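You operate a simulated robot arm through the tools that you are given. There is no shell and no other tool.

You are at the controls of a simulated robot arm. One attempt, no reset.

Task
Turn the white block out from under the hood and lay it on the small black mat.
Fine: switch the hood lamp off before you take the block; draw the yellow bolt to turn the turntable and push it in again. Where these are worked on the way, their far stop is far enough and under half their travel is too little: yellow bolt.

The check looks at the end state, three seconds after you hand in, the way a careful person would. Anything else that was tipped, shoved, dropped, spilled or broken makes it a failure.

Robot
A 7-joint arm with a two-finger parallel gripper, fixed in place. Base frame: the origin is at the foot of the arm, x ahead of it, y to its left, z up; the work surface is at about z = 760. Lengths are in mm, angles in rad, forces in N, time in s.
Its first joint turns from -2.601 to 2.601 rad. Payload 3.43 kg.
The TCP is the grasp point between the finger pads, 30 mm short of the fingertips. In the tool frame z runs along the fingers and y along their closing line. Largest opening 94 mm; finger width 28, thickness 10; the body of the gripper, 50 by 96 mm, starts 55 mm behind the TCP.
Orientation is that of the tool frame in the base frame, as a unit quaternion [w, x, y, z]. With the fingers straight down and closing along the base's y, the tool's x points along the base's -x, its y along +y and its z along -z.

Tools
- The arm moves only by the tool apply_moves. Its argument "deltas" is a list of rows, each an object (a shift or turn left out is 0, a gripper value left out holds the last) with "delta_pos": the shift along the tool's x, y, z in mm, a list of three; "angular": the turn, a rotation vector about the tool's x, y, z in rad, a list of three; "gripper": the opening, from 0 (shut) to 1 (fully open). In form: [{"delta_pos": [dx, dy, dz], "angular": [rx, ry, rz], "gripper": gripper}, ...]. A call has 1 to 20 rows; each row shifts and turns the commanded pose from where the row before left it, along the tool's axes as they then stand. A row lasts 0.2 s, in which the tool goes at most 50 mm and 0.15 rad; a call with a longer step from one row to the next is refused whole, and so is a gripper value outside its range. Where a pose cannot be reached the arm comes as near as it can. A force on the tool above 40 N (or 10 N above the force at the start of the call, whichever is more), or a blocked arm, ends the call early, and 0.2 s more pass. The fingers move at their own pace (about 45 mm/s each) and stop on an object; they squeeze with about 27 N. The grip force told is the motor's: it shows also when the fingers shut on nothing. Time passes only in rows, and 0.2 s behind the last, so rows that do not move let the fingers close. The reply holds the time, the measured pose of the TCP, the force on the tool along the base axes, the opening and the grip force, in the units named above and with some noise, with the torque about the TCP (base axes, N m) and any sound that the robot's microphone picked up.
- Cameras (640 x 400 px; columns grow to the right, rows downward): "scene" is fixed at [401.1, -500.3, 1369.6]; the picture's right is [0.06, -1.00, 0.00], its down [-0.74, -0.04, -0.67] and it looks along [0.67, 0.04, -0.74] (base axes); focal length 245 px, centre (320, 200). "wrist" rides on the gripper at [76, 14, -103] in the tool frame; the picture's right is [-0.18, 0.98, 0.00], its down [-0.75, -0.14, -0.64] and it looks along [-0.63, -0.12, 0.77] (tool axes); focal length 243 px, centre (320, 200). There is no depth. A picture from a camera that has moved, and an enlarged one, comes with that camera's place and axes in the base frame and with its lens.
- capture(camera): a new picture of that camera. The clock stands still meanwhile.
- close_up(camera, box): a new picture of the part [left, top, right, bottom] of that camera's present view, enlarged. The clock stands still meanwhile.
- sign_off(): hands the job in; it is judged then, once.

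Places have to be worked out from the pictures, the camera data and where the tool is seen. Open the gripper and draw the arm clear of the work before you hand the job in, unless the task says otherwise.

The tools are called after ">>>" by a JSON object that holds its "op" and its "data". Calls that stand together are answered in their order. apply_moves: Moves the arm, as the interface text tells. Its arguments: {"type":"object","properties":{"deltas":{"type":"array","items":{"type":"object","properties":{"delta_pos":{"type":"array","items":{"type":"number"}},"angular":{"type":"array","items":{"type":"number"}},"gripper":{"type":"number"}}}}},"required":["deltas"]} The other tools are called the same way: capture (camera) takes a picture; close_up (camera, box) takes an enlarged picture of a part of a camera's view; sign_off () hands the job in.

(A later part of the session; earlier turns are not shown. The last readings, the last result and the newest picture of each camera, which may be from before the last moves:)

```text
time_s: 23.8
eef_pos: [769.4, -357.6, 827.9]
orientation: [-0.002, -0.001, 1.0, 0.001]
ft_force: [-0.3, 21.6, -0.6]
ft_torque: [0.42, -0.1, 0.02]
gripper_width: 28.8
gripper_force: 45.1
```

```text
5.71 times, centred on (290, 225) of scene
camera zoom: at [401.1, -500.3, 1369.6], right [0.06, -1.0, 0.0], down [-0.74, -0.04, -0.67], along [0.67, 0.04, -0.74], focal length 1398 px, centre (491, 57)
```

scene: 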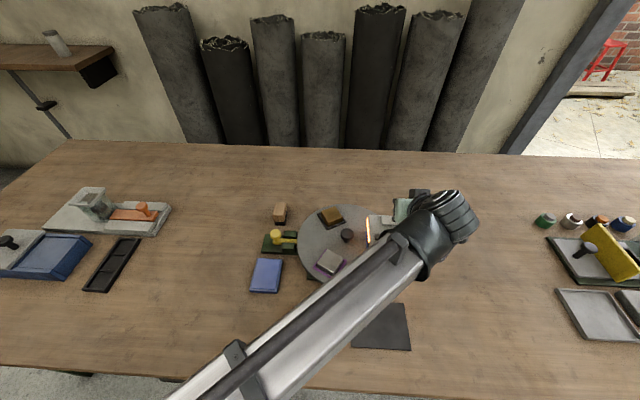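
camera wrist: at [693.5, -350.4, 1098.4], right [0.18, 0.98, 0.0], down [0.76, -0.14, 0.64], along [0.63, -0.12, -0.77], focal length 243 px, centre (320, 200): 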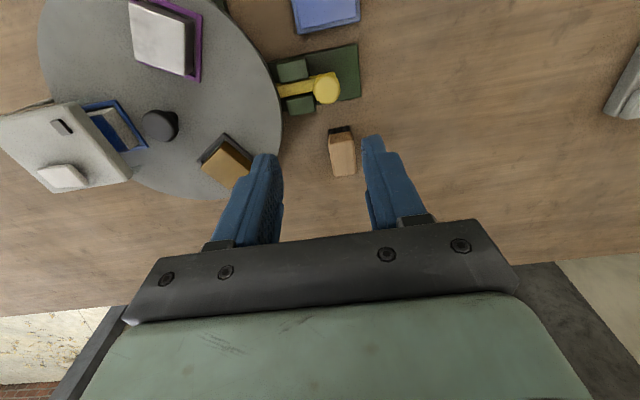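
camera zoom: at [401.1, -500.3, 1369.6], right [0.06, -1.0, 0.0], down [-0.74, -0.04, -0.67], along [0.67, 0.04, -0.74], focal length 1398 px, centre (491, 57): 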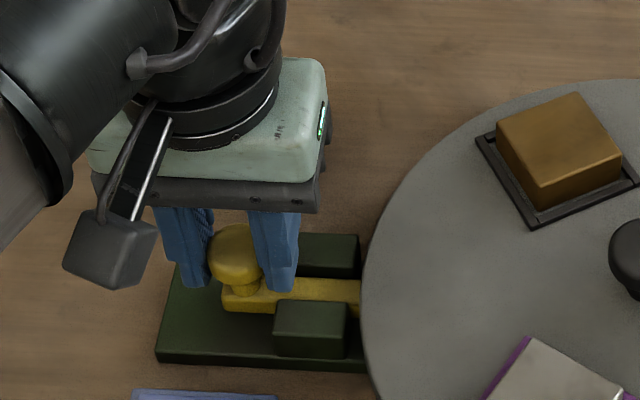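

Gripped at 28.8 mm; the sideways force just shows the head sits about 2 mm further +y. I now draw the bolt in +y.

>>> {"op": "apply_moves", "data": {"deltas": [{"delta_pos": [0, 3, 0]}, {"delta_pos": [0, 4, 0]}, {"delta_pos": [0, 4, 0]}, {"delta_pos": [0, 4, 0]}, {"delta_pos": [0, 4, 0]}, {}]}}

>>> {"op": "close_up", "data": {"camera": "scene", "box": [250, 190, 330, 260]}}

```text
time_s: 25.2
eef_pos: [770.4, -340.7, 826.6]
orientation: [-0.003, 0.0, 1.0, 0.0]
ft_force: [-6.0, -0.7, -16.9]
ft_torque: [-0.06, 0.25, -0.06]
gripper_width: 28.8
gripper_force: 45.2
```

```text
5.71 times, centred on (290, 225) of scene
camera zoom: at [401.1, -500.3, 1369.6], right [0.06, -1.0, 0.0], down [-0.74, -0.04, -0.67], along [0.67, 0.04, -0.74], focal length 1398 px, centre (491, 57)
```

zoom: 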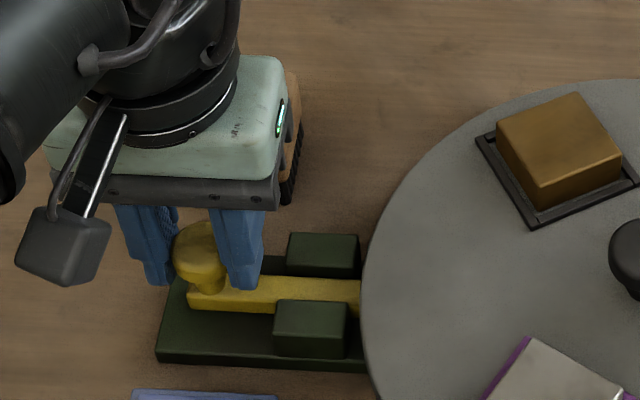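

The bolt slides easily and has moved about 17 mm. There is a slight vertical strain, so I lower 1 mm and keep drawing in small steps to the far stop.

>>> {"op": "apply_moves", "data": {"deltas": [{"delta_pos": [0, 3, 1]}, {"delta_pos": [0, 3, 0]}, {"delta_pos": [0, 3, 0]}, {"delta_pos": [0, 3, 0]}, {"delta_pos": [0, 3, 0]}, {"delta_pos": [0, 3, 0]}, {"delta_pos": [0, 3, 0]}, {}]}}

>>> {"op": "close_up", "data": {"camera": "scene", "box": [250, 190, 330, 260]}}

```text
time_s: 26.7
eef_pos: [769.5, -327.4, 828.9]
orientation: [0.0, 0.001, 1.0, -0.007]
ft_force: [-5.3, -9.8, -0.1]
ft_torque: [-0.18, -0.32, 0.03]
gripper_width: 28.7
gripper_force: 44.9
stopped in row 7: the force on the tool passed its limit at 43 N (the readings are from after the stop); the commanded pose is now the measured one
```

```text
5.71 times, centred on (290, 225) of scene
camera zoom: at [401.1, -500.3, 1369.6], right [0.06, -1.0, 0.0], down [-0.74, -0.04, -0.67], along [0.67, 0.04, -0.74], focal length 1398 px, centre (491, 57)
```

zoom: 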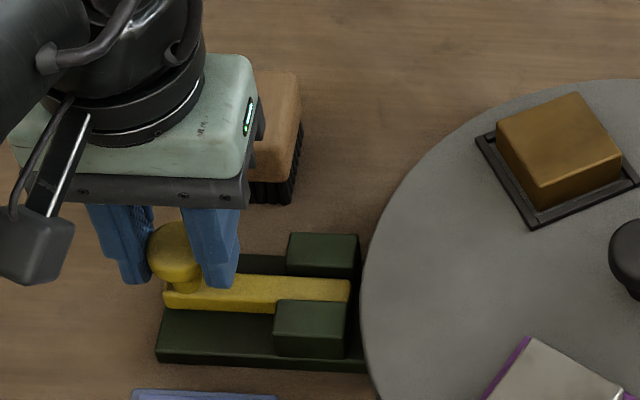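

The bolt stopped at its far end after about 30 mm of travel, and its tip is clear of the turntable. I release it and lift.

>>> {"op": "apply_moves", "data": {"deltas": [{"gripper": 0.5}, {"gripper": 0.5}, {}, {"delta_pos": [0, 0, -10]}, {"delta_pos": [0, 0, -35]}, {"delta_pos": [0, 0, -40]}, {"delta_pos": [0, 0, -40]}, {}]}}

>>> {"op": "capture", "data": {"camera": "wrist"}}

>>> {"op": "close_up", "data": {"camera": "scene", "box": [250, 190, 430, 300]}}

```text
time_s: 28.5
eef_pos: [769.1, -326.6, 953.5]
orientation: [-0.001, 0.002, 1.0, -0.005]
ft_force: [0.3, -0.4, 0.8]
ft_torque: [0.03, 0.02, -0.02]
gripper_width: 46.8
gripper_force: 0.0
```

```text
taken
camera wrist: at [694.5, -311.1, 1055.8], right [0.19, 0.98, -0.01], down [0.75, -0.14, 0.64], along [0.63, -0.13, -0.77], focal length 243 px, centre (320, 200)
```

wrist: 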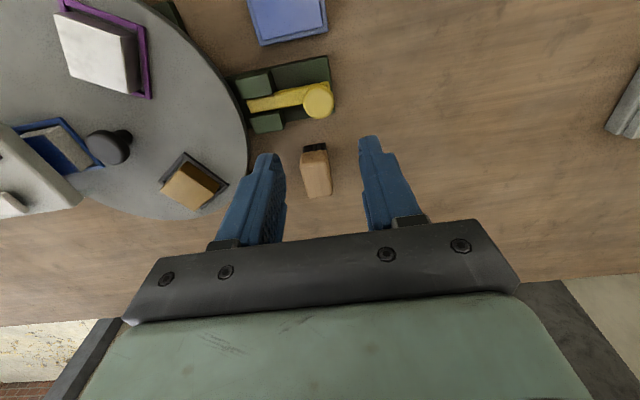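

```text
3.56 times, centred on (340, 245) of scene
camera zoom: at [401.1, -500.3, 1369.6], right [0.06, -1.0, 0.0], down [-0.74, -0.04, -0.67], along [0.67, 0.04, -0.74], focal length 870 px, centre (249, 40)
```

zoom: 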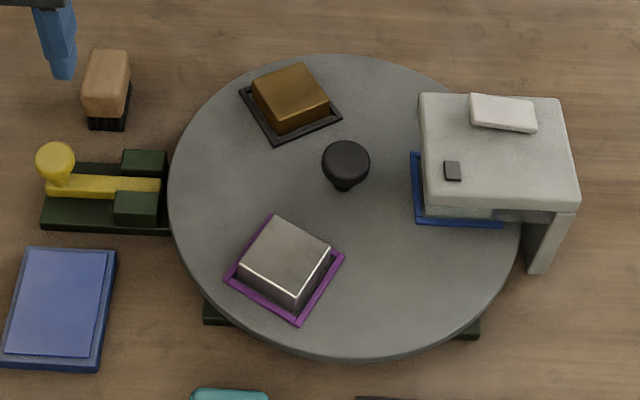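

The bolt stays drawn. Before turning I want to know the clearances under the hood and its panes, so I take a level front view with open fingers.

>>> {"op": "apply_moves", "data": {"deltas": [{"delta_pos": [18.6, -40.9, 0], "angular": [-0.01, 0, 0]}, {"delta_pos": [18.6, -40.9, 0]}, {"delta_pos": [18.6, -40.9, 0]}, {"delta_pos": [18.6, -40.9, 0]}, {"delta_pos": [18.6, -40.9, 0]}, {"delta_pos": [18.6, -40.9, 0]}, {"delta_pos": [18.6, -40.9, 0]}, {"delta_pos": [18.6, -40.9, 0], "gripper": 1}, {"angular": [0, -0.1286, 0]}, {"angular": [0, -0.1286, 0]}, {"angular": [0, -0.1286, 0]}, {"angular": [0, -0.1286, 0]}, {"angular": [0, -0.1286, 0]}, {"angular": [0, -0.1286, 0]}, {"angular": [0, -0.1286, 0]}, {"delta_pos": [15.9, 0, 35.2]}, {"delta_pos": [15.9, 0, 35.2]}, {"delta_pos": [15.9, 0, 35.2]}, {}]}}

>>> {"op": "capture", "data": {"camera": "wrist"}}

>>> {"op": "close_up", "data": {"camera": "wrist", "box": [230, 110, 420, 230]}}

```text
time_s: 32.5
eef_pos: [673.1, -653.3, 852.9]
orientation: [0.435, 0.002, 0.901, -0.002]
ft_force: [0.6, -0.9, 0.2]
ft_torque: [-0.02, 0.01, 0.0]
gripper_width: 94.2
gripper_force: 0.1
```

```text
taken
camera wrist: at [546.4, -638.9, 857.6], right [0.12, 0.98, 0.14], down [-0.03, -0.14, 0.99], along [0.99, -0.12, 0.02], focal length 243 px, centre (320, 200)
```

wrist: 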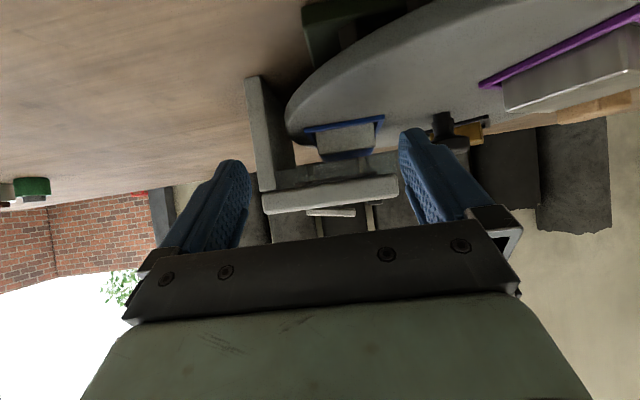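

```text
3.33 times, centred on (325, 170) of wrist
camera zoom: at [546.4, -638.9, 857.6], right [0.12, 0.98, 0.14], down [-0.03, -0.14, 0.99], along [0.99, -0.12, 0.02], focal length 809 px, centre (303, 300)
```

zoom: 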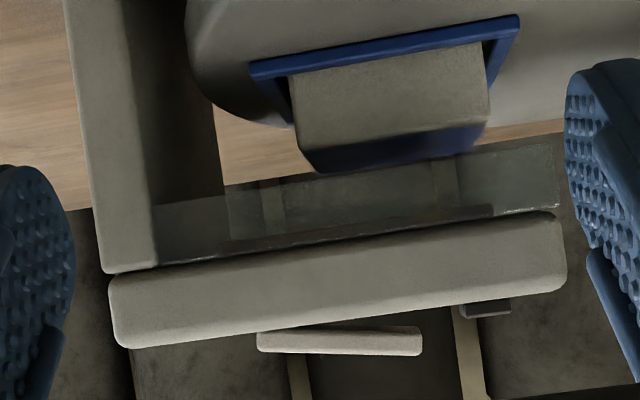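

The level view shows a clear pane hanging from the hood edge to about z 836, while the white block's top is at about z 825, so it passes underneath. I check the gold block's height too, since it might pass under the hood on turning.

>>> {"op": "close_up", "data": {"camera": "wrist", "box": [420, 90, 520, 170]}}

>>> {"op": "close_up", "data": {"camera": "wrist", "box": [480, 0, 640, 150]}}

>>> {"op": "close_up", "data": {"camera": "wrist", "box": [280, 0, 440, 150]}}

```text
5.00 times, centred on (470, 130) of wrist
camera zoom: at [546.4, -638.9, 857.6], right [0.12, 0.98, 0.14], down [-0.03, -0.14, 0.99], along [0.99, -0.12, 0.02], focal length 1213 px, centre (-430, 550)
```

zoom: 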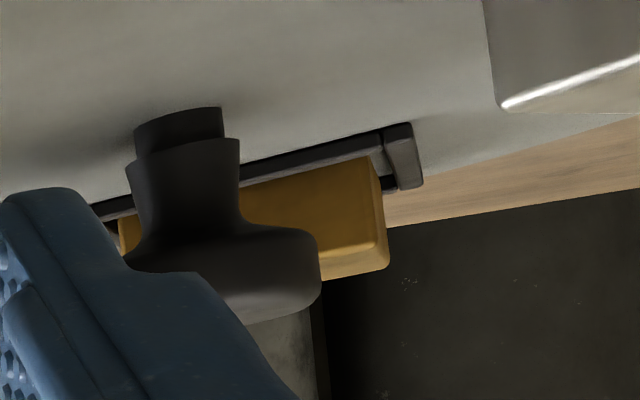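

```text
2.67 times, centred on (560, 75) of wrist
camera zoom: at [546.4, -638.9, 857.6], right [0.12, 0.98, 0.14], down [-0.03, -0.14, 0.99], along [0.99, -0.12, 0.02], focal length 647 px, centre (-320, 533)
```

zoom: 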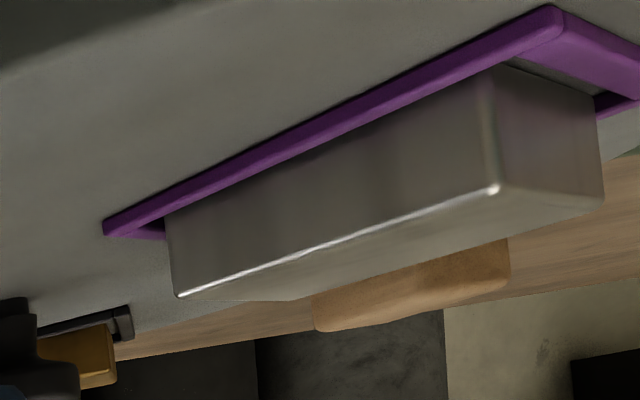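

```text
2.67 times, centred on (360, 75) of wrist
camera zoom: at [546.4, -638.9, 857.6], right [0.12, 0.98, 0.14], down [-0.03, -0.14, 0.99], along [0.99, -0.12, 0.02], focal length 647 px, centre (213, 533)
```

zoom: 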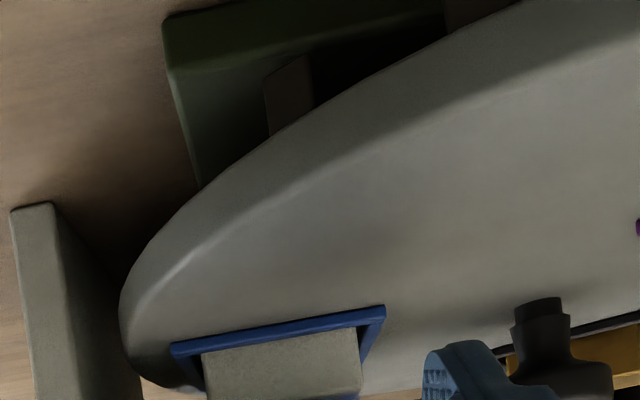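

The gold block's top (about z 826) also clears the pane at z 836, so a clockwise turn (seen from above) bringing the white block to the front is free. I back out, straighten the tool and go above the turntable knob at about (769, -550).

>>> {"op": "apply_moves", "data": {"deltas": [{"delta_pos": [-15.9, 0, -35.2]}, {"delta_pos": [-15.9, 0, -35.2]}, {"delta_pos": [-15.9, 0, -35.2], "gripper": 0.65}, {"angular": [0, 0.1286, 0]}, {"angular": [0, 0.1286, 0]}, {"angular": [0, 0.1286, 0]}, {"angular": [0, 0.1286, 0]}, {"angular": [0, 0.1286, 0]}, {"angular": [0, 0.1286, 0]}, {"angular": [0, 0.1286, 0]}, {"delta_pos": [-37.3, 25.8, 0]}, {"delta_pos": [-37.3, 25.8, 0]}, {"delta_pos": [-37.3, 25.8, 0]}, {"delta_pos": [-37.3, 25.8, 0]}, {}]}}

>>> {"op": "capture", "data": {"camera": "wrist"}}

```text
time_s: 35.7
eef_pos: [769.8, -548.6, 954.6]
orientation: [-0.001, 0.003, 1.0, -0.001]
ft_force: [0.4, -0.1, -0.5]
ft_torque: [-0.02, 0.02, -0.01]
gripper_width: 61.1
gripper_force: 0.0
```

```text
taken
camera wrist: at [694.8, -534.2, 1057.2], right [0.19, 0.98, 0.0], down [0.75, -0.14, 0.64], along [0.63, -0.12, -0.77], focal length 243 px, centre (320, 200)
```

wrist: 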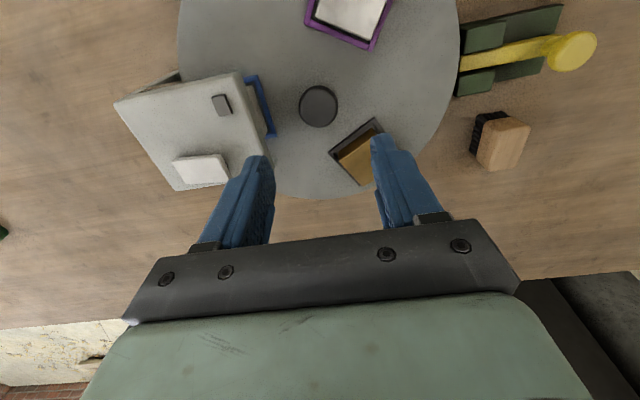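

The knob reads at about (768.3, -549.5), nearly under the tool. I pre-turn the tool 60° counterclockwise (seen from above) to have room for the clockwise turn, and come down to just above the knob.

>>> {"op": "apply_moves", "data": {"deltas": [{"delta_pos": [1.3, -0.9, 0], "angular": [0, 0, -0.149]}, {"angular": [0, 0, -0.149]}, {"angular": [0, 0, -0.149]}, {"angular": [0, 0, -0.149]}, {"angular": [0, 0, -0.149]}, {"angular": [0, 0, -0.149]}, {"angular": [0, 0, -0.149]}, {"delta_pos": [0, 0, 35]}, {"delta_pos": [0, 0, 35]}, {}]}}

>>> {"op": "capture", "data": {"camera": "wrist"}}

>>> {"op": "close_up", "data": {"camera": "scene", "box": [280, 180, 440, 300]}}

```text
time_s: 37.9
eef_pos: [769.4, -551.1, 883.7]
orientation: [-0.001, -0.497, 0.868, 0.0]
ft_force: [0.3, -0.4, 0.7]
ft_torque: [-0.02, 0.0, 0.01]
gripper_width: 61.2
gripper_force: 0.1
```

```text
taken
camera wrist: at [718.5, -611.0, 987.7], right [-0.75, 0.66, 0.0], down [0.5, 0.58, 0.64], along [0.42, 0.48, -0.77], focal length 243 px, centre (320, 200)
```

wrist: 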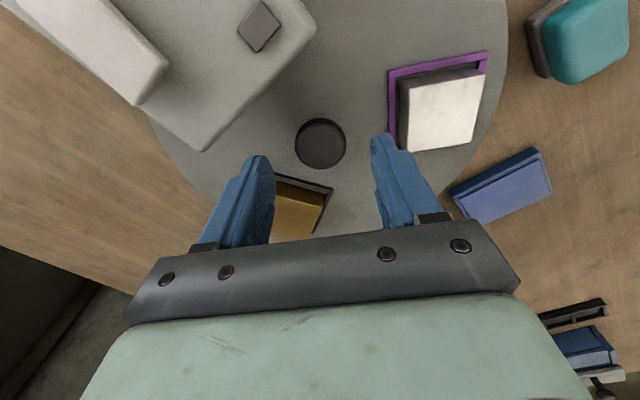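

```text
3.33 times, centred on (360, 240) of scene
camera zoom: at [401.1, -500.3, 1369.6], right [0.06, -1.0, 0.0], down [-0.74, -0.04, -0.67], along [0.67, 0.04, -0.74], focal length 815 px, centre (187, 67)
```

zoom: 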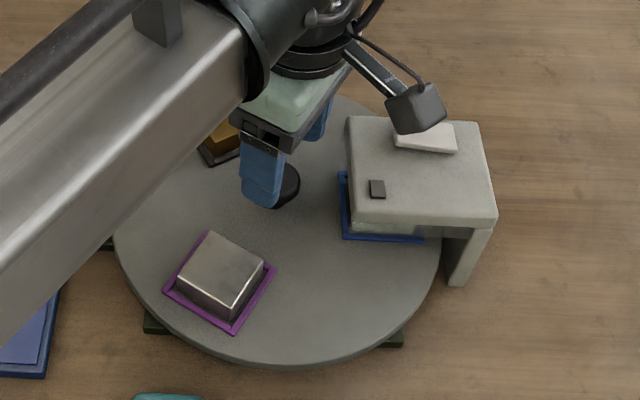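

The knob is centred between the fingers. I go down to grip height and close on it.

>>> {"op": "apply_moves", "data": {"deltas": [{"delta_pos": [0, 0, 20]}, {"delta_pos": [0, 0, 15]}, {"delta_pos": [0, 0, 8]}, {"delta_pos": [0, 0, 4]}, {"gripper": 0.3}, {"gripper": 0.3}, {"gripper": 0.3}, {}]}}

>>> {"op": "close_up", "data": {"camera": "scene", "box": [280, 180, 440, 300]}}

```text
time_s: 39.7
eef_pos: [770.0, -550.2, 837.1]
orientation: [-0.001, -0.497, 0.868, 0.001]
ft_force: [-0.3, 1.1, -1.3]
ft_torque: [-0.06, 0.03, -0.05]
gripper_width: 35.2
gripper_force: 45.1
```

```text
3.33 times, centred on (360, 240) of scene
camera zoom: at [401.1, -500.3, 1369.6], right [0.06, -1.0, 0.0], down [-0.74, -0.04, -0.67], along [0.67, 0.04, -0.74], focal length 815 px, centre (187, 67)
```

zoom: 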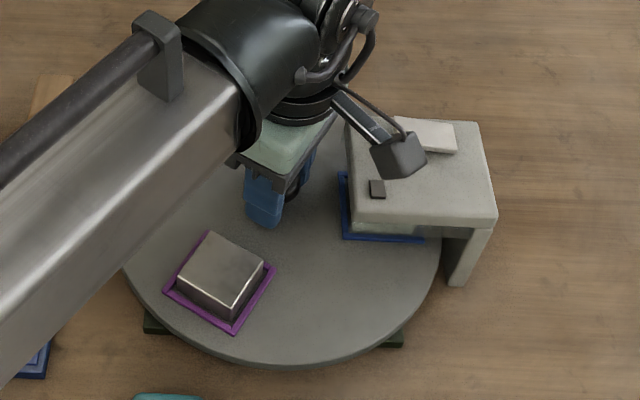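

Well-centred grip on the knob with almost no side force. I start turning clockwise gently.

>>> {"op": "apply_moves", "data": {"deltas": [{"angular": [0, 0, 0.06]}, {"angular": [0, 0, 0.08]}, {"angular": [0, 0, 0.08]}, {"angular": [0, 0, 0.08]}, {}]}}

>>> {"op": "close_up", "data": {"camera": "scene", "box": [280, 180, 440, 300]}}

```text
time_s: 40.9
eef_pos: [769.5, -551.8, 836.4]
orientation: [-0.001, -0.36, 0.933, 0.0]
ft_force: [1.4, 1.2, 7.4]
ft_torque: [-0.01, -0.3, -0.04]
gripper_width: 35.3
gripper_force: 45.2
```

```text
3.33 times, centred on (360, 240) of scene
camera zoom: at [401.1, -500.3, 1369.6], right [0.06, -1.0, 0.0], down [-0.74, -0.04, -0.67], along [0.67, 0.04, -0.74], focal length 815 px, centre (187, 67)
```

zoom: 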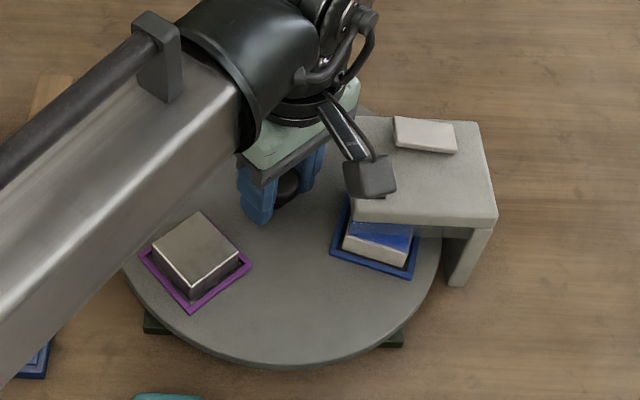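

The turntable follows and the white block is coming out cleanly. I continue in stages.

>>> {"op": "apply_moves", "data": {"deltas": [{"angular": [0, 0, 0.09]}, {"angular": [0, 0, 0.09]}, {"angular": [0, 0, 0.09]}, {"angular": [0, 0, 0.09]}, {"angular": [0, 0, 0.09]}, {}]}}

>>> {"op": "close_up", "data": {"camera": "scene", "box": [280, 180, 440, 300]}}

>>> {"op": "capture", "data": {"camera": "wrist"}}

```text
time_s: 42.3
eef_pos: [769.0, -550.1, 837.2]
orientation: [-0.001, -0.143, 0.99, 0.0]
ft_force: [2.0, 9.0, 9.4]
ft_torque: [0.06, 0.18, -0.01]
gripper_width: 35.3
gripper_force: 44.6
```

```text
3.33 times, centred on (360, 240) of scene
camera zoom: at [401.1, -500.3, 1369.6], right [0.06, -1.0, 0.0], down [-0.74, -0.04, -0.67], along [0.67, 0.04, -0.74], focal length 815 px, centre (187, 67)
```

zoom: 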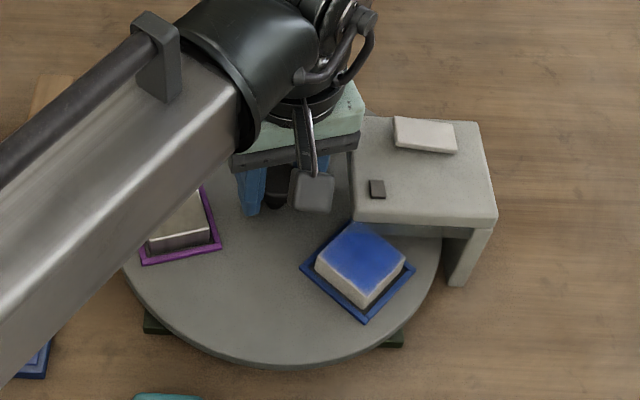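

```text
taken
camera wrist: at [692.3, -558.9, 940.0], right [-0.1, 0.99, 0.0], down [0.76, 0.08, 0.64], along [0.64, 0.07, -0.77], focal length 243 px, centre (320, 200)
```

wrist: 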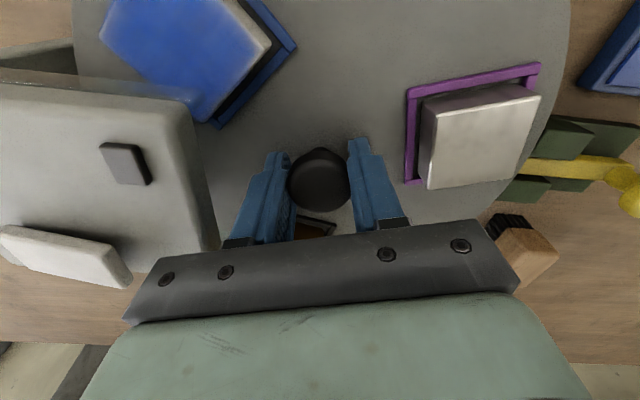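

About 43° done; the white block is nearly out. I go on, with the gold block now approaching the hood's far side, watching the force.

>>> {"op": "apply_moves", "data": {"deltas": [{"angular": [0, 0, 0.08]}, {"angular": [0, 0, 0.08]}, {"angular": [0, 0, 0.08]}, {"angular": [0, 0, 0.08]}, {"angular": [0, 0, 0.08]}, {}]}}

>>> {"op": "close_up", "data": {"camera": "scene", "box": [280, 180, 440, 300]}}

>>> {"op": "capture", "data": {"camera": "wrist"}}

```text
time_s: 43.7
eef_pos: [768.7, -550.2, 836.7]
orientation: [-0.001, 0.055, 0.998, -0.001]
ft_force: [2.0, 10.7, 3.4]
ft_torque: [0.21, 0.42, 0.0]
gripper_width: 35.2
gripper_force: 44.8
```

```text
3.33 times, centred on (360, 240) of scene
camera zoom: at [401.1, -500.3, 1369.6], right [0.06, -1.0, 0.0], down [-0.74, -0.04, -0.67], along [0.67, 0.04, -0.74], focal length 815 px, centre (187, 67)
```

zoom: 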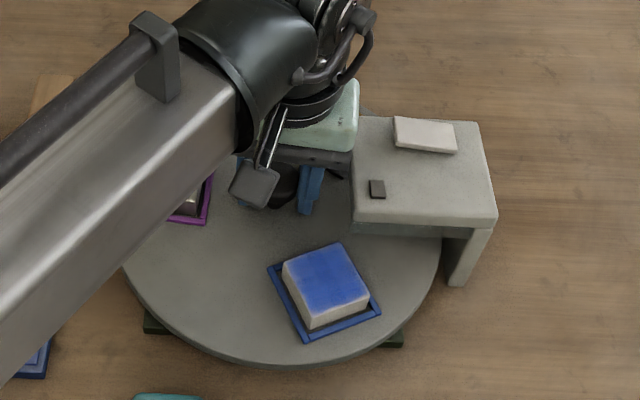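

```text
taken
camera wrist: at [695.3, -527.7, 939.9], right [0.29, 0.96, 0.0], down [0.73, -0.22, 0.64], along [0.61, -0.19, -0.77], focal length 243 px, centre (320, 200)
```

wrist: 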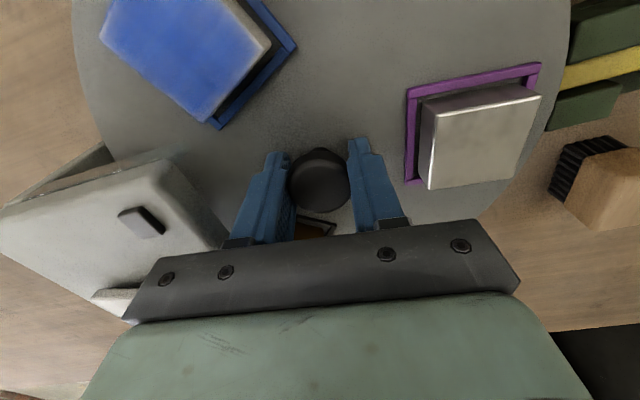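

The knob holds without slip (same picture in the wrist view), 66° done and the white block is fully out. I continue towards 120°, where the trays' 3-fold spacing makes a bolt seat likely, easing a little of the side force.

>>> {"op": "apply_moves", "data": {"deltas": [{"delta_pos": [0, 0.7, 0], "angular": [0, 0, 0.08]}, {"angular": [0, 0, 0.08]}, {"angular": [0, 0, 0.08]}, {"angular": [0, 0, 0.08]}, {"angular": [0, 0, 0.08]}, {}]}}

>>> {"op": "close_up", "data": {"camera": "scene", "box": [280, 180, 440, 300]}}

>>> {"op": "capture", "data": {"camera": "wrist"}}

```text
time_s: 45.1
eef_pos: [768.6, -549.6, 837.0]
orientation: [-0.002, 0.253, 0.967, -0.001]
ft_force: [0.0, 12.1, -3.9]
ft_torque: [0.12, -0.29, 0.0]
gripper_width: 35.6
gripper_force: 44.8
```

```text
3.33 times, centred on (360, 240) of scene
camera zoom: at [401.1, -500.3, 1369.6], right [0.06, -1.0, 0.0], down [-0.74, -0.04, -0.67], along [0.67, 0.04, -0.74], focal length 815 px, centre (187, 67)
```

zoom: 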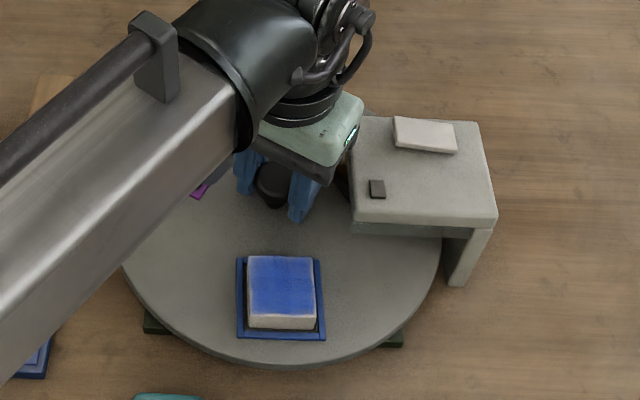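

```text
taken
camera wrist: at [710.1, -500.1, 939.9], right [0.64, 0.77, 0.0], down [0.59, -0.49, 0.64], along [0.49, -0.41, -0.77], focal length 243 px, centre (320, 200)
```

wrist: 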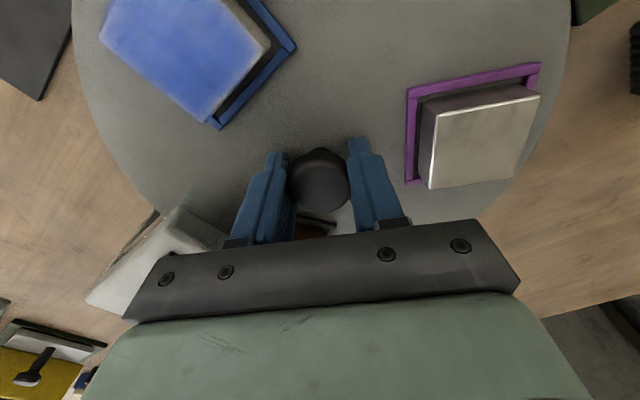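

Turned 89°; the white block sits at the front. I turn the remaining 31° to reach 120°.

>>> {"op": "apply_moves", "data": {"deltas": [{"delta_pos": [0, 0.4, 0], "angular": [0, 0, 0.08]}, {"angular": [0, 0, 0.08]}, {"angular": [0, 0, 0.08]}, {"angular": [0, 0, 0.08]}, {"angular": [0, 0, 0.08]}, {"angular": [0, 0, 0.08]}, {"angular": [0, 0, 0.06]}, {}]}}

>>> {"op": "close_up", "data": {"camera": "scene", "box": [280, 180, 440, 300]}}

>>> {"op": "capture", "data": {"camera": "wrist"}}

```text
time_s: 46.9
eef_pos: [769.6, -548.7, 836.9]
orientation: [-0.002, 0.501, 0.865, -0.001]
ft_force: [-0.6, 12.0, -9.5]
ft_torque: [0.96, 0.56, -0.07]
gripper_width: 35.5
gripper_force: 45.0
```

```text
3.33 times, centred on (360, 240) of scene
camera zoom: at [401.1, -500.3, 1369.6], right [0.06, -1.0, 0.0], down [-0.74, -0.04, -0.67], along [0.67, 0.04, -0.74], focal length 815 px, centre (187, 67)
```

zoom: 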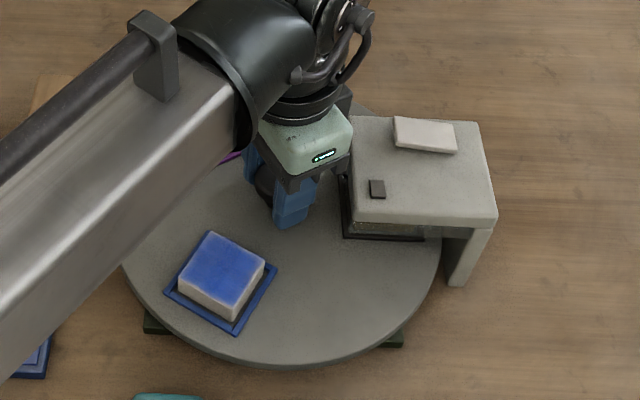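

```text
taken
camera wrist: at [744.6, -476.1, 939.8], right [0.94, 0.33, 0.0], down [0.25, -0.72, 0.64], along [0.21, -0.61, -0.77], focal length 243 px, centre (320, 200)
```

wrist: 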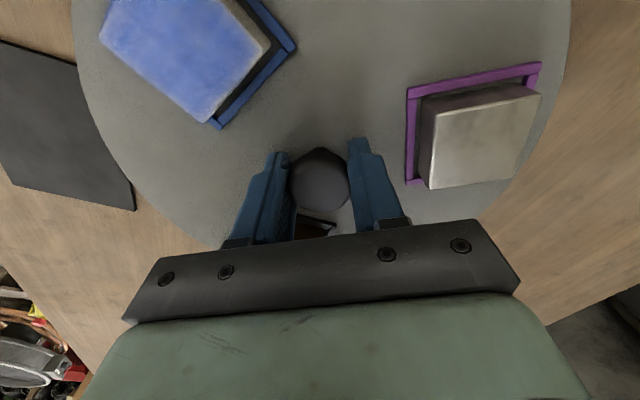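

The blue tray is now just where the purple one was at the start, and the pose reads 119.8° of turn. I open the fingers and lift off the knob.

>>> {"op": "apply_moves", "data": {"deltas": [{"gripper": 0.62}, {"gripper": 0.62}, {}, {"delta_pos": [0, 0, -15]}, {"delta_pos": [0, 0, -30]}, {"delta_pos": [0, 0, -40]}, {}]}}

>>> {"op": "close_up", "data": {"camera": "scene", "box": [280, 180, 440, 300]}}

>>> {"op": "capture", "data": {"camera": "wrist"}}

```text
time_s: 48.5
eef_pos: [768.8, -549.3, 920.9]
orientation: [-0.001, 0.501, 0.866, 0.0]
ft_force: [0.6, -0.3, -0.5]
ft_torque: [0.01, -0.02, -0.03]
gripper_width: 58.1
gripper_force: 0.0
```

```text
3.33 times, centred on (360, 240) of scene
camera zoom: at [401.1, -500.3, 1369.6], right [0.06, -1.0, 0.0], down [-0.74, -0.04, -0.67], along [0.67, 0.04, -0.74], focal length 815 px, centre (187, 67)
```

zoom: 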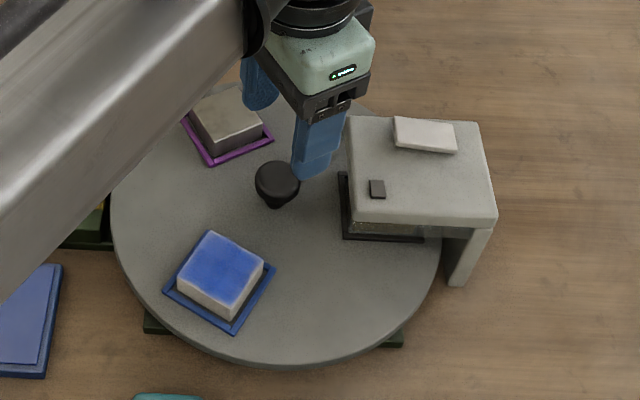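

```text
taken
camera wrist: at [743.2, -476.5, 1024.6], right [0.94, 0.33, 0.0], down [0.25, -0.72, 0.64], along [0.21, -0.61, -0.77], focal length 243 px, centre (320, 200)
```

wrist: 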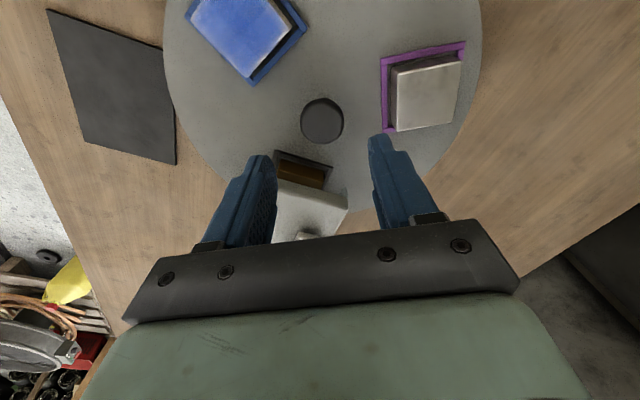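

The turntable stayed in place. I enlarge the white block to fix its position and heading for the grasp.

>>> {"op": "close_up", "data": {"camera": "scene", "box": [315, 230, 370, 285]}}

>>> {"op": "close_up", "data": {"camera": "wrist", "box": [170, 0, 330, 100]}}

```text
7.27 times, centred on (342, 258) of scene
camera zoom: at [401.1, -500.3, 1369.6], right [0.06, -1.0, 0.0], down [-0.74, -0.04, -0.67], along [0.67, 0.04, -0.74], focal length 1779 px, centre (156, -218)
```

zoom: 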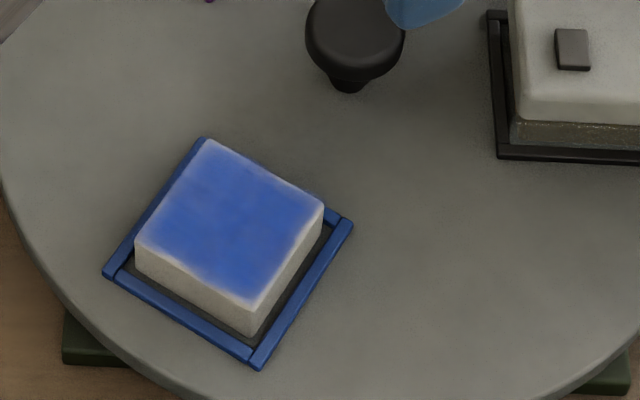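

```text
4.00 times, centred on (250, 50) of wrist
camera zoom: at [743.2, -476.5, 1024.6], right [0.94, 0.33, 0.0], down [0.25, -0.72, 0.64], along [0.21, -0.61, -0.77], focal length 970 px, centre (600, 800)
```

zoom: 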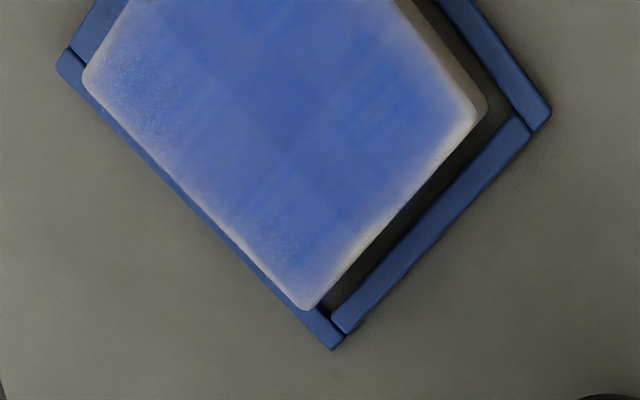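

The block's centre works out at (695.5, -508), sides 45 mm, headed 151°/61°. I turn the tool to close across the 61° direction, move above it and lower to just over it.

>>> {"op": "apply_moves", "data": {"deltas": [{"angular": [0, 0, -0.134], "gripper": 0.85}, {"angular": [0, 0, -0.134]}, {"angular": [0, 0, -0.134]}, {"angular": [0, 0, -0.135]}, {"delta_pos": [42, 0, 0]}, {"delta_pos": [42.1, 0.2, 0]}, {"delta_pos": [0, 0, 25]}, {"delta_pos": [0, 0, 20]}, {}]}}

>>> {"op": "capture", "data": {"camera": "wrist"}}

>>> {"op": "close_up", "data": {"camera": "scene", "box": [280, 180, 440, 300]}}

```text
time_s: 50.5
eef_pos: [696.9, -510.0, 877.6]
orientation: [-0.001, 0.253, 0.967, -0.001]
ft_force: [-0.4, -0.2, -0.4]
ft_torque: [0.01, 0.01, 0.04]
gripper_width: 79.9
gripper_force: 0.0
```

```text
taken
camera wrist: at [637.9, -460.0, 980.9], right [0.64, 0.77, 0.0], down [0.59, -0.49, 0.64], along [0.49, -0.41, -0.77], focal length 243 px, centre (320, 200)
```

wrist: 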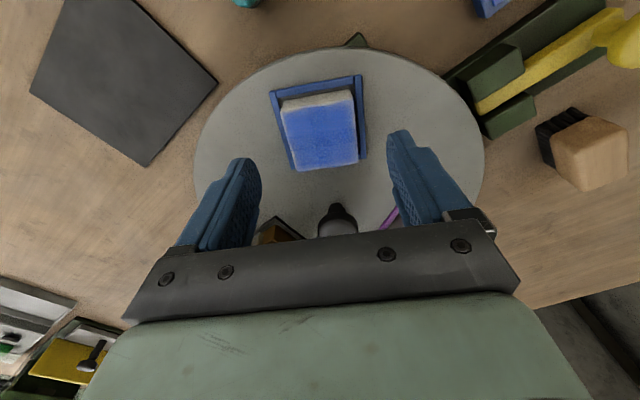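

```text
3.33 times, centred on (360, 240) of scene
camera zoom: at [401.1, -500.3, 1369.6], right [0.06, -1.0, 0.0], down [-0.74, -0.04, -0.67], along [0.67, 0.04, -0.74], focal length 815 px, centre (187, 67)
```

zoom: 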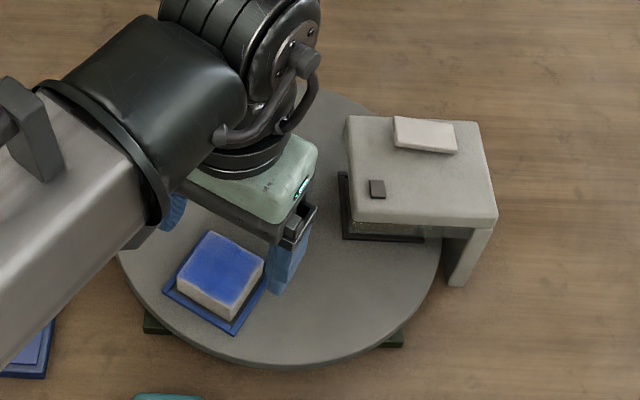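

The tool is nearly over the block; I enlarge the wrist view to refine the offset.

>>> {"op": "close_up", "data": {"camera": "wrist", "box": [220, 60, 420, 200]}}

```text
2.86 times, centred on (320, 130) of wrist
camera zoom: at [637.9, -460.0, 980.9], right [0.64, 0.77, 0.0], down [0.59, -0.49, 0.64], along [0.49, -0.41, -0.77], focal length 693 px, centre (320, 400)
```

zoom: 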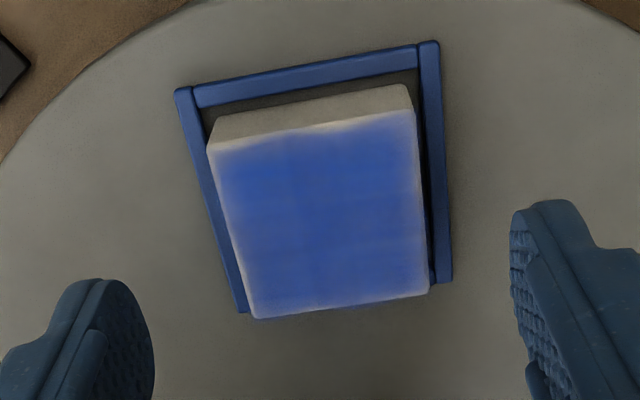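

The block centre refines to (696.1, -507.4), heading 60.5°, matching the tool. I shift 2 mm each way, lower so the tips stay just above the tray rim, and close.

>>> {"op": "apply_moves", "data": {"deltas": [{"delta_pos": [2, 1.9, 10]}, {"delta_pos": [0, 0, 15]}, {"delta_pos": [0, 0, 8]}, {"delta_pos": [0, 0, 4.5]}, {}]}}

>>> {"op": "close_up", "data": {"camera": "wrist", "box": [180, 60, 460, 240]}}

>>> {"op": "close_up", "data": {"camera": "scene", "box": [310, 220, 390, 290]}}

```text
time_s: 51.7
eef_pos: [695.3, -505.6, 839.2]
orientation: [0.0, 0.253, 0.967, 0.0]
ft_force: [0.1, -0.7, 0.0]
ft_torque: [0.01, 0.01, 0.03]
gripper_width: 80.1
gripper_force: 0.1
```

```text
2.22 times, centred on (320, 150) of wrist
camera zoom: at [636.2, -456.4, 942.3], right [0.64, 0.77, 0.0], down [0.59, -0.49, 0.64], along [0.49, -0.41, -0.77], focal length 539 px, centre (320, 311)
```

zoom: 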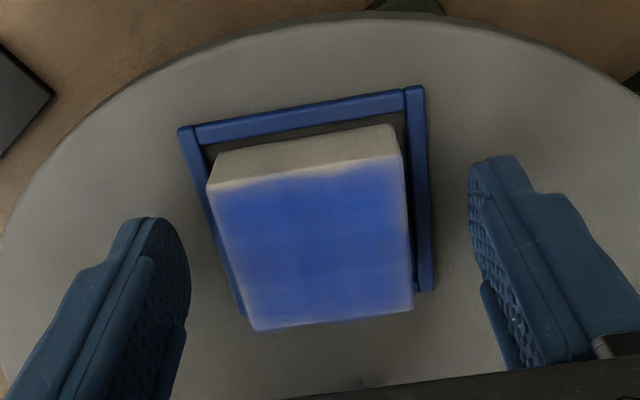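

```text
5.71 times, centred on (350, 255) of scene
camera zoom: at [401.1, -500.3, 1369.6], right [0.06, -1.0, 0.0], down [-0.74, -0.04, -0.67], along [0.67, 0.04, -0.74], focal length 1398 px, centre (149, -114)
```

zoom: 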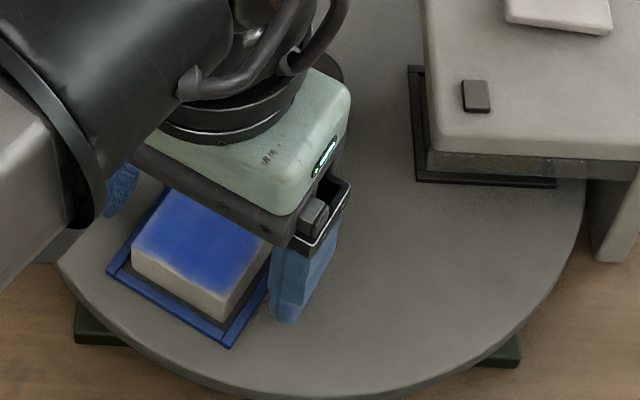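

The tips are beside the block just above the tray rim and it is centred. I close on the block.

>>> {"op": "apply_moves", "data": {"deltas": [{"gripper": 0.35}, {"gripper": 0.35}, {"gripper": 0.35}, {"gripper": 0.35}, {}]}}

```text
time_s: 52.9
eef_pos: [694.9, -505.9, 839.2]
orientation: [0.001, 0.254, 0.967, -0.001]
ft_force: [-1.4, -1.3, -0.1]
ft_torque: [-0.05, 0.0, 0.0]
gripper_width: 47.8
gripper_force: 26.7
```

Gripped at 47.8 mm with hardly any side force. I lift slowly and check.

>>> {"op": "apply_moves", "data": {"deltas": [{"delta_pos": [0, 0, -4]}, {"delta_pos": [0, 0, -6]}, {"delta_pos": [0, 0, -10]}, {"delta_pos": [0, 0, -15]}, {"delta_pos": [0, 0, -15]}, {}]}}

>>> {"op": "capture", "data": {"camera": "wrist"}}

>>> {"op": "close_up", "data": {"camera": "scene", "box": [280, 190, 440, 310]}}

```text
time_s: 54.3
eef_pos: [695.3, -505.4, 888.2]
orientation: [-0.001, 0.253, 0.967, -0.001]
ft_force: [0.5, -0.2, -4.0]
ft_torque: [-0.01, 0.02, -0.01]
gripper_width: 47.9
gripper_force: 27.1
```

```text
taken
camera wrist: at [636.7, -456.4, 992.4], right [0.64, 0.77, 0.0], down [0.59, -0.49, 0.64], along [0.49, -0.41, -0.77], focal length 243 px, centre (320, 200)
```

wrist: 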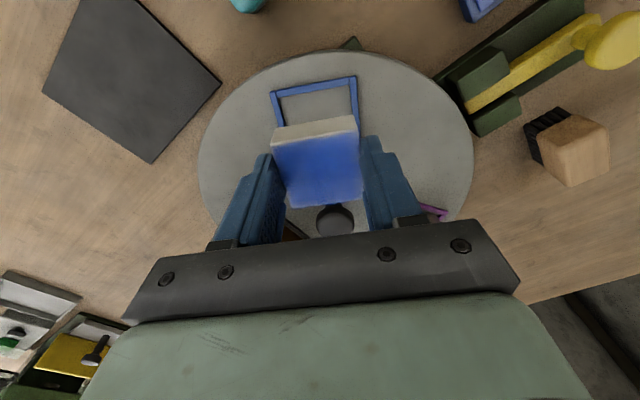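

```text
3.33 times, centred on (360, 250) of scene
camera zoom: at [401.1, -500.3, 1369.6], right [0.06, -1.0, 0.0], down [-0.74, -0.04, -0.67], along [0.67, 0.04, -0.74], focal length 815 px, centre (187, 33)
```

zoom: 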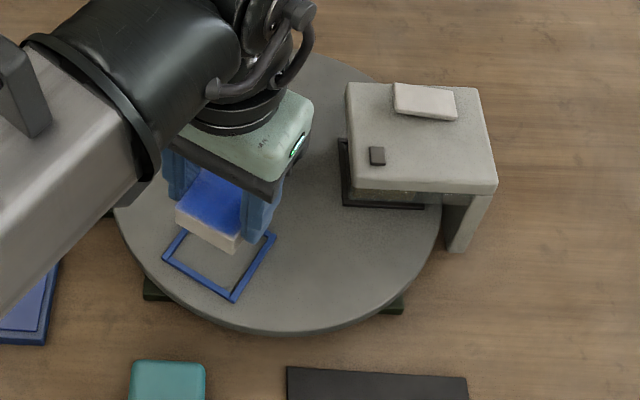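

The block is up with about 4 N of weight, and its tray stayed. I raise a little more, square the tool, and carry the block over the mat; a close-up of the mat fixes its centre.

>>> {"op": "apply_moves", "data": {"deltas": [{"delta_pos": [0, 0, -10], "angular": [0, 0, -0.128]}, {"angular": [0, 0, -0.128]}, {"angular": [0, 0, -0.128]}, {"angular": [0, 0, -0.128]}, {"delta_pos": [28, -28, 0]}, {"delta_pos": [30, -30, 0]}, {"delta_pos": [30, -30, 0]}, {"delta_pos": [26, -26, 0]}, {}]}}

>>> {"op": "capture", "data": {"camera": "wrist"}}

>>> {"op": "close_up", "data": {"camera": "scene", "box": [330, 270, 440, 370]}}

```text
time_s: 56.3
eef_pos: [579.3, -618.4, 898.9]
orientation: [-0.001, 0.0, 1.0, 0.0]
ft_force: [-0.2, -0.3, -3.7]
ft_torque: [-0.01, -0.01, -0.01]
gripper_width: 47.7
gripper_force: 27.6
```

```text
taken
camera wrist: at [504.5, -605.7, 1001.7], right [0.18, 0.98, 0.0], down [0.75, -0.14, 0.64], along [0.63, -0.12, -0.77], focal length 243 px, centre (320, 200)
```

wrist: 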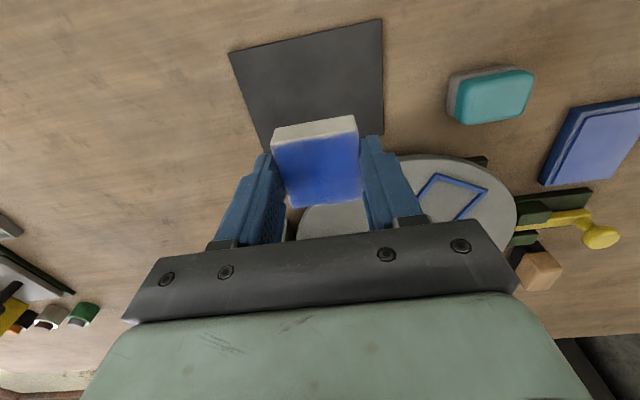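

```text
4.00 times, centred on (385, 320) of scene
camera zoom: at [401.1, -500.3, 1369.6], right [0.06, -1.0, 0.0], down [-0.74, -0.04, -0.67], along [0.67, 0.04, -0.74], focal length 978 px, centre (60, -280)
```

zoom: 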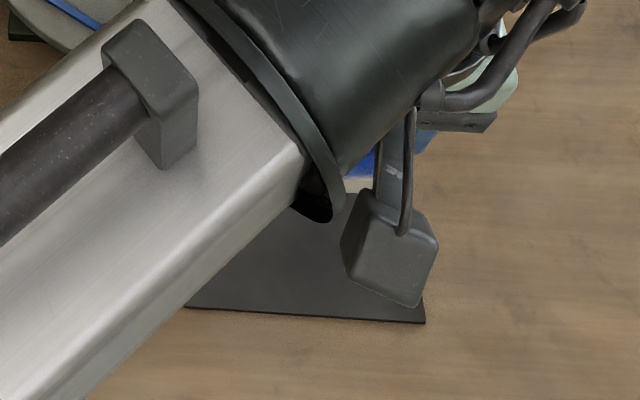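

The mat spans x 526–626, y -690…-560, centre (576, -625). I centre over it and lower to a bit above contact.

>>> {"op": "apply_moves", "data": {"deltas": [{"delta_pos": [3.3, -6.6, 20]}, {"delta_pos": [0, 0, 25]}, {"delta_pos": [0, 0, 20]}, {"delta_pos": [0, 0, 15]}, {"delta_pos": [0, 0, 6]}, {}]}}

>>> {"op": "capture", "data": {"camera": "wrist"}}

```text
time_s: 57.7
eef_pos: [577.9, -626.6, 813.6]
orientation: [-0.001, 0.0, 1.0, -0.001]
ft_force: [-0.8, -0.7, -4.1]
ft_torque: [-0.03, 0.0, -0.02]
gripper_width: 47.9
gripper_force: 27.0
```

```text
taken
camera wrist: at [502.0, -613.3, 916.6], right [0.18, 0.98, 0.0], down [0.75, -0.14, 0.64], along [0.63, -0.12, -0.77], focal length 243 px, centre (320, 200)
```

wrist: 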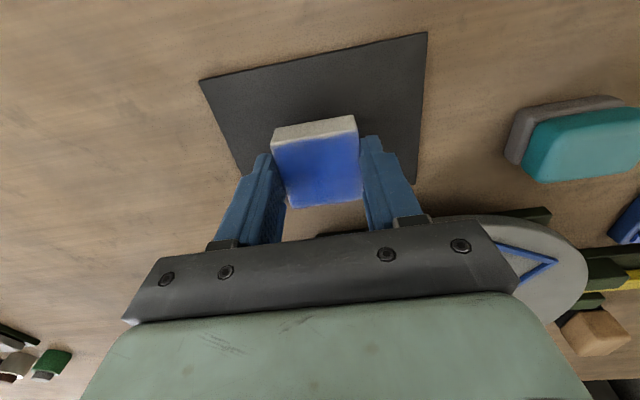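

Centred over the mat, still about 12 mm above contact by my estimate. I lower in fine steps until contact shows.

>>> {"op": "apply_moves", "data": {"deltas": [{"delta_pos": [0, 0, 3]}, {"delta_pos": [0, 0, 3]}, {"delta_pos": [0, 0, 2]}, {"delta_pos": [0, 0, 1.5]}, {"delta_pos": [0, 0, 1]}, {}]}}

```text
time_s: 59.1
eef_pos: [577.7, -625.9, 802.8]
orientation: [-0.001, 0.0, 1.0, -0.002]
ft_force: [0.1, -1.4, -4.8]
ft_torque: [0.0, 0.03, -0.01]
gripper_width: 47.8
gripper_force: 27.5
```

No contact yet at TCP z 802.8. I go on in 1 mm steps.

>>> {"op": "apply_moves", "data": {"deltas": [{"delta_pos": [0, 0, 1]}, {"delta_pos": [0, 0, 1]}, {}]}}

>>> {"op": "capture", "data": {"camera": "wrist"}}

```text
time_s: 59.9
eef_pos: [577.0, -626.0, 801.7]
orientation: [-0.002, 0.001, 1.0, 0.0]
ft_force: [-1.2, -0.7, 1.5]
ft_torque: [0.09, -0.09, -0.02]
gripper_width: 47.8
gripper_force: 26.8
```

```text
taken
camera wrist: at [502.3, -611.8, 904.6], right [0.18, 0.98, 0.0], down [0.75, -0.14, 0.64], along [0.63, -0.12, -0.77], focal length 243 px, centre (320, 200)
```

wrist: 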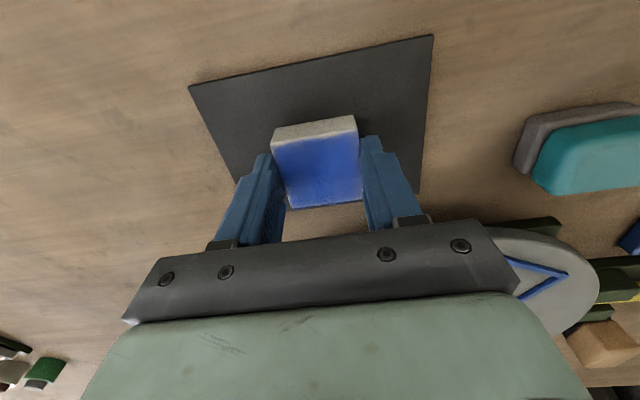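

The force went from -4.5 to +1.5 N: the block now stands on the mat. I open the fingers and lift straight up.

>>> {"op": "apply_moves", "data": {"deltas": [{"delta_pos": [0, 0, 0.4], "gripper": 0.6}, {"gripper": 0.75}, {"gripper": 0.8}, {}, {"delta_pos": [0, 0, -10]}, {"delta_pos": [0, 0, -30]}, {"delta_pos": [0, 0, -40]}, {"delta_pos": [0, 0, -40]}, {}]}}

>>> {"op": "capture", "data": {"camera": "wrist"}}

>>> {"op": "capture", "data": {"camera": "scene"}}

```text
time_s: 61.9
eef_pos: [577.8, -625.6, 920.0]
orientation: [0.0, 0.0, 1.0, 0.0]
ft_force: [0.4, 0.1, 0.0]
ft_torque: [-0.02, -0.02, -0.02]
gripper_width: 75.2
gripper_force: 0.0
```

```text
taken
camera wrist: at [501.8, -611.1, 1022.3], right [0.18, 0.98, 0.0], down [0.75, -0.14, 0.64], along [0.63, -0.12, -0.77], focal length 243 px, centre (320, 200)
```

wrist: 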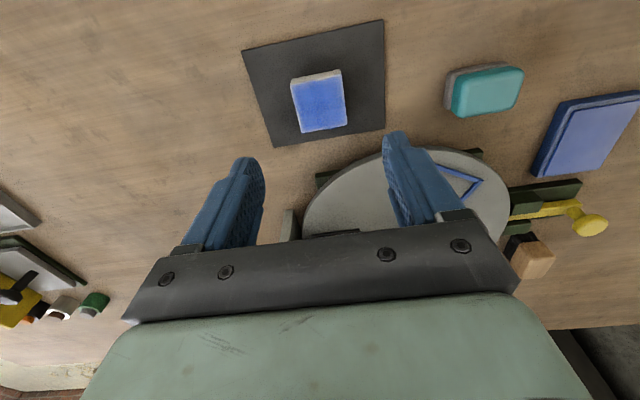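

```text
taken
```

scene: 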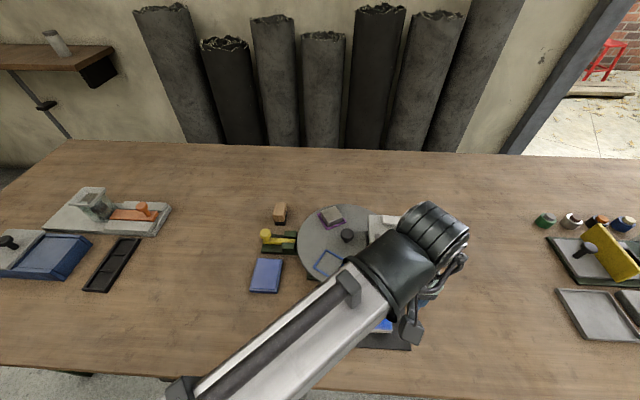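

The white block lies in the middle of the mat. Now I go back above the drawn bolt head to push it in.

>>> {"op": "apply_moves", "data": {"deltas": [{"delta_pos": [-24, 37.3, -4]}, {"delta_pos": [-24, 37.3, -4]}, {"delta_pos": [-24, 37.3, -4]}, {"delta_pos": [-24, 37.3, -4]}, {"delta_pos": [-24, 37.3, -4]}, {"delta_pos": [-24, 37.3, -4]}, {"delta_pos": [-24, 37.3, -4], "gripper": 0.53}, {"delta_pos": [-24, 37.3, -4]}, {}]}}

>>> {"op": "close_up", "data": {"camera": "wrist", "box": [220, 30, 420, 170]}}

>>> {"op": "close_up", "data": {"camera": "scene", "box": [240, 190, 440, 360]}}

```text
time_s: 63.9
eef_pos: [770.8, -326.6, 952.7]
orientation: [-0.001, 0.0, 1.0, 0.0]
ft_force: [0.3, -0.4, 0.1]
ft_torque: [0.0, -0.02, 0.0]
gripper_width: 50.0
gripper_force: 0.0
```

```text
2.86 times, centred on (320, 100) of wrist
camera zoom: at [695.7, -312.1, 1055.4], right [0.18, 0.98, 0.0], down [0.75, -0.14, 0.64], along [0.63, -0.12, -0.77], focal length 693 px, centre (320, 486)
```

zoom: 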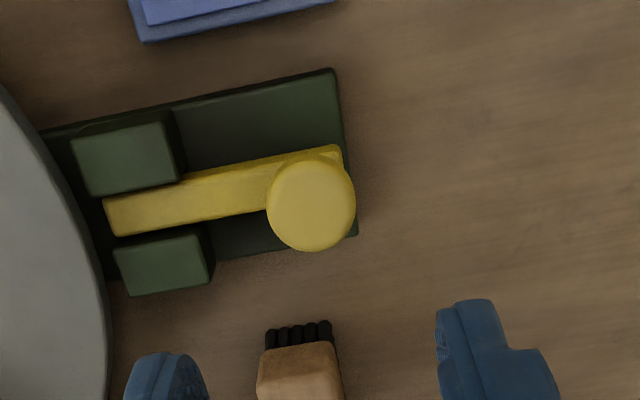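

```text
2.35 times, centred on (340, 275) of scene
camera zoom: at [401.1, -500.3, 1369.6], right [0.06, -1.0, 0.0], down [-0.74, -0.04, -0.67], along [0.67, 0.04, -0.74], focal length 576 px, centre (273, 24)
```

zoom: 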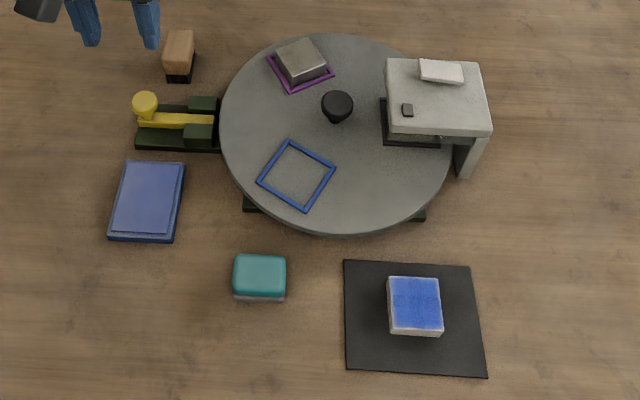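

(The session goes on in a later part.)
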